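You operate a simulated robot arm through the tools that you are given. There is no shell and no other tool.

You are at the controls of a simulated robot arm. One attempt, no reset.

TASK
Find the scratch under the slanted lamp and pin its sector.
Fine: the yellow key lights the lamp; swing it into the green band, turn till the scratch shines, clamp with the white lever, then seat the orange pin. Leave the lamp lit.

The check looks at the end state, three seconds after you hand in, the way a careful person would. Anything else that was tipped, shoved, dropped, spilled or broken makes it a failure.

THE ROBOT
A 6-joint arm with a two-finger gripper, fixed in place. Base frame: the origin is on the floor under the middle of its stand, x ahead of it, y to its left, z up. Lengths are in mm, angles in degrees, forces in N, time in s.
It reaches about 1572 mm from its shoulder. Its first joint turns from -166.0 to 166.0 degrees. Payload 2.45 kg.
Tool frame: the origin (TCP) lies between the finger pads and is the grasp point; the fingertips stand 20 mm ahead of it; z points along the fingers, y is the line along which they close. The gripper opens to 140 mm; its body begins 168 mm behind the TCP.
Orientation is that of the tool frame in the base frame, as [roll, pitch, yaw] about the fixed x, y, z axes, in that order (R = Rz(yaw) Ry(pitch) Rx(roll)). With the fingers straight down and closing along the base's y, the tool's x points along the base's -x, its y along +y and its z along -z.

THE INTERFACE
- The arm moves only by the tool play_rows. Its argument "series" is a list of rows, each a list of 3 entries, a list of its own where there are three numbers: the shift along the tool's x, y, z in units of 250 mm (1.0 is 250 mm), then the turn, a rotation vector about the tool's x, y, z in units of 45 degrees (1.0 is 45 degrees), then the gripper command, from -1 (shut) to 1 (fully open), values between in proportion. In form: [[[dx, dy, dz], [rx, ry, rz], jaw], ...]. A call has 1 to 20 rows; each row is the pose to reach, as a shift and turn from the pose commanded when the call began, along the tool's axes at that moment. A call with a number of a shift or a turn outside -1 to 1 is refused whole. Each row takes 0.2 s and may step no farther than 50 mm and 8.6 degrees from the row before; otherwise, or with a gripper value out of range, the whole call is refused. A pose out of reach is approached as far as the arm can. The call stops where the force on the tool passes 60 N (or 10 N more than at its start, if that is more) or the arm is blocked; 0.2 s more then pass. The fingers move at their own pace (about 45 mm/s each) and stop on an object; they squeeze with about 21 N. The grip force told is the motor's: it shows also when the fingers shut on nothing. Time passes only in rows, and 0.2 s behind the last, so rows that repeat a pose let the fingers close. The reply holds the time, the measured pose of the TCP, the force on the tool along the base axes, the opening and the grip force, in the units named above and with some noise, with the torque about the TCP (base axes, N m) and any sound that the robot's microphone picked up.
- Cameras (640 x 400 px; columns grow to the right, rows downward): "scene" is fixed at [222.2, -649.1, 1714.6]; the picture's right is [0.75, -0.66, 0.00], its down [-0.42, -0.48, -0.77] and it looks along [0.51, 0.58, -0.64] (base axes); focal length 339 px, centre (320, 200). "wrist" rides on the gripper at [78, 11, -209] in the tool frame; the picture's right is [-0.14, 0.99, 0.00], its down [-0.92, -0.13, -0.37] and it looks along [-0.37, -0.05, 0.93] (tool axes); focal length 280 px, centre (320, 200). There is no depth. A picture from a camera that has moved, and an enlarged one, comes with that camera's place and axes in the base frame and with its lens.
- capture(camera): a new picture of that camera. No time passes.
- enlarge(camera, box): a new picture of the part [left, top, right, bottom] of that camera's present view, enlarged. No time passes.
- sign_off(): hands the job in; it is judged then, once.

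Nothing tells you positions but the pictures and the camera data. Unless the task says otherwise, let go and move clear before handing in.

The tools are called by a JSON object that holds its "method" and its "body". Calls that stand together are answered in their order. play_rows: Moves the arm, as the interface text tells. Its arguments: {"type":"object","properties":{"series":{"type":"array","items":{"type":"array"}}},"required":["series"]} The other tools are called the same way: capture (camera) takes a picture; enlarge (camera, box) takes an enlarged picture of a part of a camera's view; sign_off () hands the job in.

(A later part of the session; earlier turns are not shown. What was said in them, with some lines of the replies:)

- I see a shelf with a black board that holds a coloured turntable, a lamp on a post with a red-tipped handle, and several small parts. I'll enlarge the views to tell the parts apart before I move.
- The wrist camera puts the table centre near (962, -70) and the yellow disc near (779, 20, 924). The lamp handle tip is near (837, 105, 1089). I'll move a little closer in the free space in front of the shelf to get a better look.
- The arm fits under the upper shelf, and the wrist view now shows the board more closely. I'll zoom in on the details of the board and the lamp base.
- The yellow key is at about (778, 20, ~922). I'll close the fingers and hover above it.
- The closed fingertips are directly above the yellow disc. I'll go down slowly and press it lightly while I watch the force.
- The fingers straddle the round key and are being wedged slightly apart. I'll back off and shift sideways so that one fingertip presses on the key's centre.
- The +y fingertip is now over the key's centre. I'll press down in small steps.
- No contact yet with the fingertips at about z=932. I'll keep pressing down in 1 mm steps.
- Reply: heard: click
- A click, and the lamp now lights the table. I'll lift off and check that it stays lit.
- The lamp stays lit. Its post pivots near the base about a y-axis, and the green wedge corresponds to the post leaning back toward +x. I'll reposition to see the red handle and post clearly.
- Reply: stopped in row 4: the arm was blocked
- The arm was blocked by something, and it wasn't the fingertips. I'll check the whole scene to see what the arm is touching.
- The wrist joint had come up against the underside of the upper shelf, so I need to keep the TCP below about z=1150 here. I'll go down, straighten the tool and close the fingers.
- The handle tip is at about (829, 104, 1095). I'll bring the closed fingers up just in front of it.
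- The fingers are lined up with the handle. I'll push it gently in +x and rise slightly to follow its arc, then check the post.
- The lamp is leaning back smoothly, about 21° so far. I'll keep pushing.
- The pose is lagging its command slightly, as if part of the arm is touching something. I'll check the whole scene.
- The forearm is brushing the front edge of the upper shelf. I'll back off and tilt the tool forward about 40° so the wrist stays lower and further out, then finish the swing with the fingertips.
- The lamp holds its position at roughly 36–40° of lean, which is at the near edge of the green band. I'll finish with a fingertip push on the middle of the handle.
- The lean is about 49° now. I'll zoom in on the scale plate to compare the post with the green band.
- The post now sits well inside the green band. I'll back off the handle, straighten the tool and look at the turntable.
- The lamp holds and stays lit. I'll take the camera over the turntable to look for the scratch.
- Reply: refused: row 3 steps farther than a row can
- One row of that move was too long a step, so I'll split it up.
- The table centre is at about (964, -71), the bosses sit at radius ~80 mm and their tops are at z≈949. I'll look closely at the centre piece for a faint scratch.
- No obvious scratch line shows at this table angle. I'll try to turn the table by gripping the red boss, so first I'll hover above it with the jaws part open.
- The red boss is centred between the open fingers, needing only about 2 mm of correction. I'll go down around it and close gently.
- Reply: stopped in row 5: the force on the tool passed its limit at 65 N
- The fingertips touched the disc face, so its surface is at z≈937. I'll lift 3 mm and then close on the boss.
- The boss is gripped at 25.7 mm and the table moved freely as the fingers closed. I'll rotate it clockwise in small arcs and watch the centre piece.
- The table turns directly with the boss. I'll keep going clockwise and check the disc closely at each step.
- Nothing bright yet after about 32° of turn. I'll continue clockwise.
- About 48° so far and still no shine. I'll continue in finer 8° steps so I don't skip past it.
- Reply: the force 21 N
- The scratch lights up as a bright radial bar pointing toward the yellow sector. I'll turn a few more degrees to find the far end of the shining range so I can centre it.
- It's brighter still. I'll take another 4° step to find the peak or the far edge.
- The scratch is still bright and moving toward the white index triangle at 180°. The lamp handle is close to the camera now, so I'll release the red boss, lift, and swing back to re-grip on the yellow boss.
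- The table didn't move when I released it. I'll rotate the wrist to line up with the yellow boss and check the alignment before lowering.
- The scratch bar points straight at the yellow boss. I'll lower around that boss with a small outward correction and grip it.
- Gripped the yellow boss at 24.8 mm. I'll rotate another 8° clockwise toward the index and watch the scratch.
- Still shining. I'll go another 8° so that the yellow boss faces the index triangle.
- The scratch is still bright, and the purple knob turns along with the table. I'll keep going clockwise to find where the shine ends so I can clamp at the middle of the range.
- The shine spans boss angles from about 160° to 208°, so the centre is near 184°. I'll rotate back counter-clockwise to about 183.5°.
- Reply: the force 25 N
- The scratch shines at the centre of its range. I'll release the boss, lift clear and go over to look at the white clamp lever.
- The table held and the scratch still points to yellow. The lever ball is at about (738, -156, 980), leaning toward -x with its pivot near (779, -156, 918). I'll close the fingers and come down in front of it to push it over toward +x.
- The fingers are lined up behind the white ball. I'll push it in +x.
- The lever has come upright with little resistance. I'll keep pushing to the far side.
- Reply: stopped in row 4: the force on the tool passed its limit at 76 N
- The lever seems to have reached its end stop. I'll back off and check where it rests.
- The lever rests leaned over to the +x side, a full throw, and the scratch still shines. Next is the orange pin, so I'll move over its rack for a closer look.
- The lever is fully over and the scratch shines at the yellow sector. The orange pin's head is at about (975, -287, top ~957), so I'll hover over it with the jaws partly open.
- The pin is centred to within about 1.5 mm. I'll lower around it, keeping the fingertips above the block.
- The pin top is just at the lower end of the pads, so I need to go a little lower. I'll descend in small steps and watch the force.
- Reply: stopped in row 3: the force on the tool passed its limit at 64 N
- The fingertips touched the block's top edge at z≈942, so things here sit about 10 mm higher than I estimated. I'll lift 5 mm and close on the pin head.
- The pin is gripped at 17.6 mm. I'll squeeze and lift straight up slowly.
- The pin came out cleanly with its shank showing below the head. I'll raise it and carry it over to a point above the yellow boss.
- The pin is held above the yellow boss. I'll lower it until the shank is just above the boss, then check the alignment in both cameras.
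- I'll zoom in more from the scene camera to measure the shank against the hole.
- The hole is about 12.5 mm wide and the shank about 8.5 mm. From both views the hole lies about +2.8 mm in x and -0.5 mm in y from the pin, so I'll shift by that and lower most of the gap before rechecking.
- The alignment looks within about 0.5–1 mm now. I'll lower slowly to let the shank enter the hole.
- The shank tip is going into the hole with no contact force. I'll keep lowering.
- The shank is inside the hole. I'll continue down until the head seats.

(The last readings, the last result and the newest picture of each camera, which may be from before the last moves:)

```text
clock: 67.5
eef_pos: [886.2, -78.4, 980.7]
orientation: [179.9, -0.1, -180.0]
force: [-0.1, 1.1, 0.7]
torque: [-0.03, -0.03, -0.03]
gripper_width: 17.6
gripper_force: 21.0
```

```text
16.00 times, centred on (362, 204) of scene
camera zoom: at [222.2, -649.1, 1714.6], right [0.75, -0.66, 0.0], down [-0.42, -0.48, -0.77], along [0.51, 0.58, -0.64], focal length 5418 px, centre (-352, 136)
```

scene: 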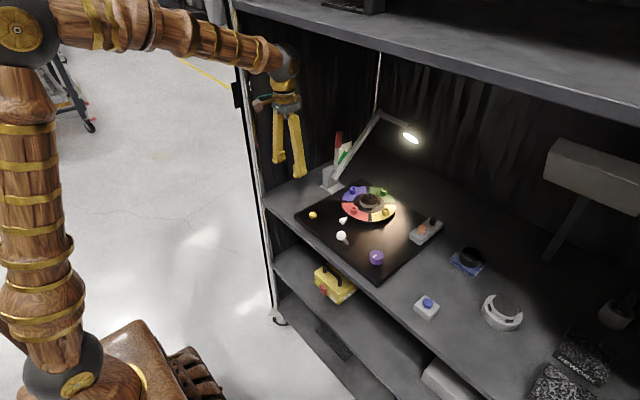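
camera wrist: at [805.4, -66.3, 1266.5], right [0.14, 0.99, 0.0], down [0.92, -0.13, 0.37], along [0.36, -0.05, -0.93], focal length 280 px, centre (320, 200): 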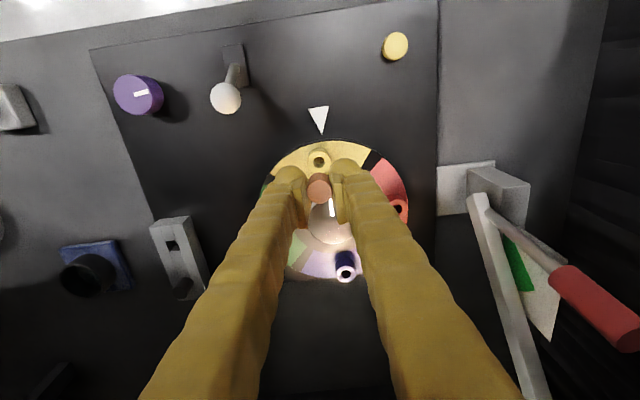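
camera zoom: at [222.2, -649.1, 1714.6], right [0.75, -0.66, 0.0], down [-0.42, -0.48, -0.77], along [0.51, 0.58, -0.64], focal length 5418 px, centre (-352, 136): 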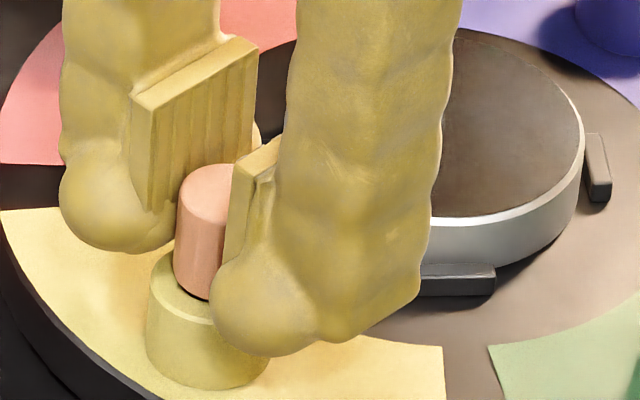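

Almost seated. I'll take 1 mm steps until I feel contact.

{"method": "play_rows", "body": {"series": [[[0, 0, 0.004], [0, 0, 0], -1], [[0, 0, 0.008], [0, 0, 0], -1], [[0, 0, 0.012], [0, 0, 0], -1]]}}

{"method": "enlarge", "body": {"camera": "scene", "box": [350, 192, 374, 216]}}

```text
clock: 68.3
eef_pos: [887.7, -76.9, 977.8]
orientation: [179.9, 0.0, 179.9]
force: [-3.0, 0.8, 14.6]
torque: [-0.01, 0.1, 0.01]
gripper_width: 17.4
gripper_force: 20.8
```

```text
16.00 times, centred on (362, 204) of scene
camera zoom: at [222.2, -649.1, 1714.6], right [0.75, -0.66, 0.0], down [-0.42, -0.48, -0.77], along [0.51, 0.58, -0.64], focal length 5418 px, centre (-352, 136)
```

zoom: 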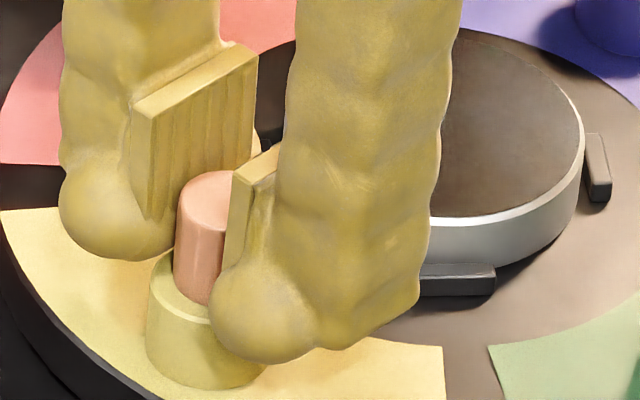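

The head is flush on the boss with about 15 N of contact, so it's seated. I'll open the jaws and lift straight up.

{"method": "play_rows", "body": {"series": [[[0, 0, 0.012], [0, 0, 0], -0.6], [[0, 0, 0.01], [0, 0, 0], -0.3], [[0, 0, 0.008], [0, 0, 0], -0.1], [[0, 0, 0.0], [0, 0, 0], 0], [[0, 0, -0.05], [0, 0, 0], 0], [[0, 0, -0.15], [0, 0, 0], 0], [[0, 0, -0.28], [0, 0, 0], 0], [[0, 0, -0.38], [0, 0, 0], 0]]}}

{"method": "enlarge", "body": {"camera": "scene", "box": [320, 160, 420, 240]}}

{"method": "capture", "body": {"camera": "wrist"}}

```text
clock: 70.1
eef_pos: [887.7, -76.4, 1071.8]
orientation: [179.8, -0.2, 179.9]
force: [-0.1, 0.4, 0.0]
torque: [0.01, 0.02, 0.01]
gripper_width: 69.9
gripper_force: 0.2
```

```text
5.00 times, centred on (370, 200) of scene
camera zoom: at [222.2, -649.1, 1714.6], right [0.75, -0.66, 0.0], down [-0.42, -0.48, -0.77], along [0.51, 0.58, -0.64], focal length 1693 px, centre (70, 200)
```

zoom: 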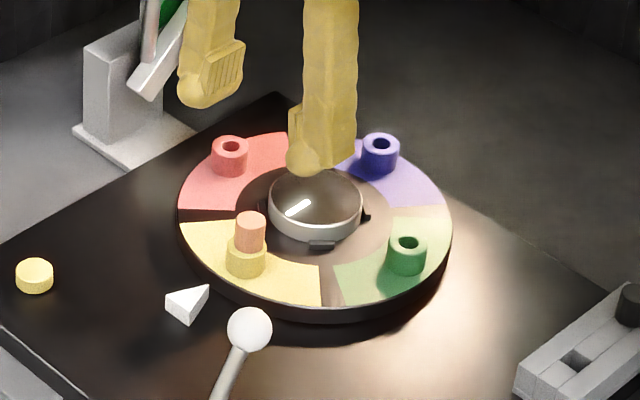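

```text
taken
camera wrist: at [808.5, -67.2, 1279.0], right [0.14, 0.99, 0.0], down [0.92, -0.13, 0.37], along [0.36, -0.05, -0.93], focal length 280 px, centre (320, 200)
```

wrist: 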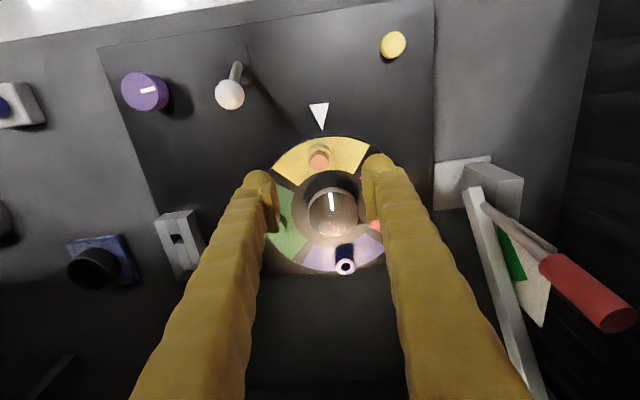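

The orange pin sits upright in the yellow boss, the scratch still shines and the lamp is lit. I'll withdraw the arm clear of the shelf and do a final check.

{"method": "play_rows", "body": {"series": [[[0.1, 0, -0.02], [0, 0, 0], 0], [[0.25, 0.04, -0.05], [0, 0, 0], 0.3], [[0.42, 0.08, -0.08], [0, 0, 0], 0.3], [[0.6, 0.12, -0.1], [0, 0, 0], 0.3], [[0.78, 0.16, -0.12], [0, 0, 0], 0.3], [[0.96, 0.2, -0.14], [0, 0, 0], 0.3], [[1.0, 0.24, -0.16], [0, 0, 0], 0.3]]}}

{"method": "capture", "body": {"camera": "scene"}}

{"method": "enlarge", "body": {"camera": "scene", "box": [320, 90, 430, 190]}}

{"method": "enlarge", "body": {"camera": "scene", "box": [300, 175, 440, 275]}}

{"method": "capture", "body": {"camera": "wrist"}}

```text
clock: 71.7
eef_pos: [638.0, -18.7, 1112.2]
orientation: [179.9, -0.1, 179.9]
force: [0.2, 0.1, -0.2]
torque: [0.01, 0.02, 0.0]
gripper_width: 90.9
gripper_force: 0.1
```

```text
taken
```

scene: 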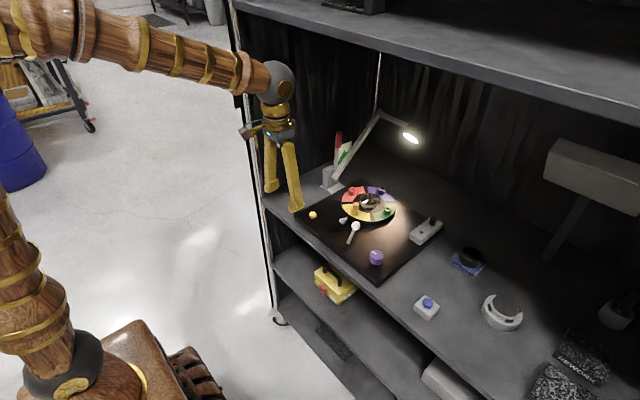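

```text
4.00 times, centred on (375, 140) of scene
camera zoom: at [222.2, -649.1, 1714.6], right [0.75, -0.66, 0.0], down [-0.42, -0.48, -0.77], along [0.51, 0.58, -0.64], focal length 1354 px, centre (100, 440)
```

zoom: 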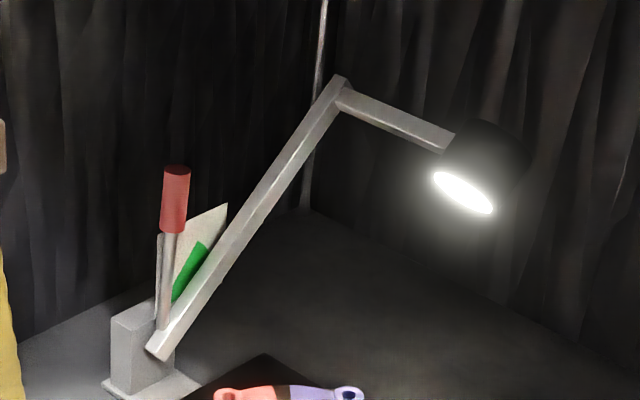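

```text
4.00 times, centred on (370, 225) of scene
camera zoom: at [222.2, -649.1, 1714.6], right [0.75, -0.66, 0.0], down [-0.42, -0.48, -0.77], along [0.51, 0.58, -0.64], focal length 1354 px, centre (120, 100)
```

zoom: 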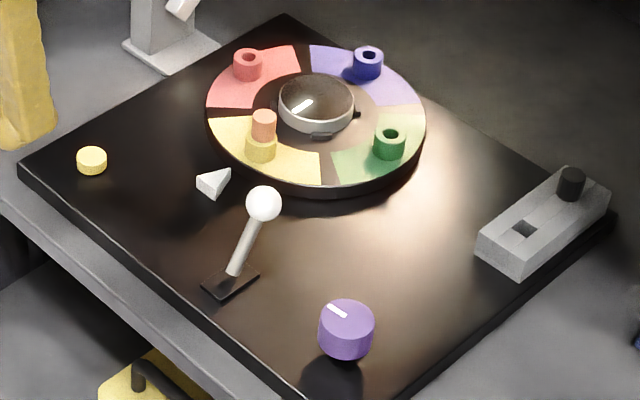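

```text
taken
camera wrist: at [558.3, -7.7, 1319.5], right [0.14, 0.99, 0.0], down [0.92, -0.13, 0.37], along [0.36, -0.05, -0.93], focal length 280 px, centre (320, 200)
```

wrist: 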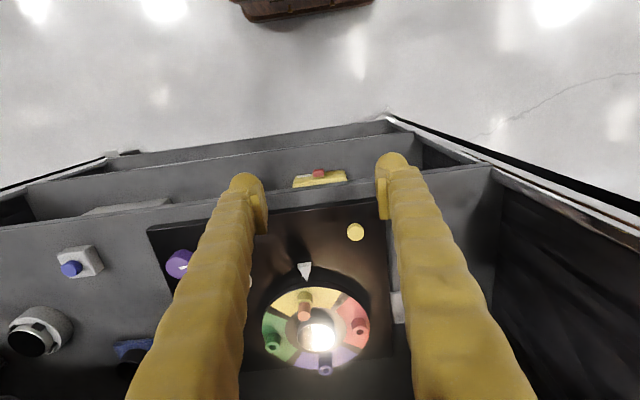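

Everything is in place:
- **Lamp:** lit, with its post in the green band.
- **Scratch:** shining toward the yellow sector.
- **Lever:** thrown fully over.
- **Orange pin:** seated in the yellow boss.

Nothing else was disturbed and the arm is clear, so I'm handing in.

{"method": "sign_off", "body": {}}

```text
The job is handed in.
```

I found the scratch in the yellow sector, and the orange pin is now seated in the yellow boss. The job is handed in; I haven't seen the check's result.

- **Lamp:** lit by the yellow key and still on, with its post leaned back into the green band.
- **Table:** turned to about the middle of the range where the scratch shines. It was still shining at my last look.
- **Clamp:** the white lever is thrown fully over to its end stop. No click sounded and I didn't test the table against it, so I can't confirm directly that it grips.
- **Pin:** seated flush in the yellow boss, with the jaws open and the arm withdrawn in front of the shelf.

There were a few brief contacts along the way. The wrist and forearm touched the upper shelf, and the fingertips pressed the table face and the pin rack at about 65 N each. Pushing the lever to its stop peaked at 76 N. I saw nothing moved or damaged by any of these.
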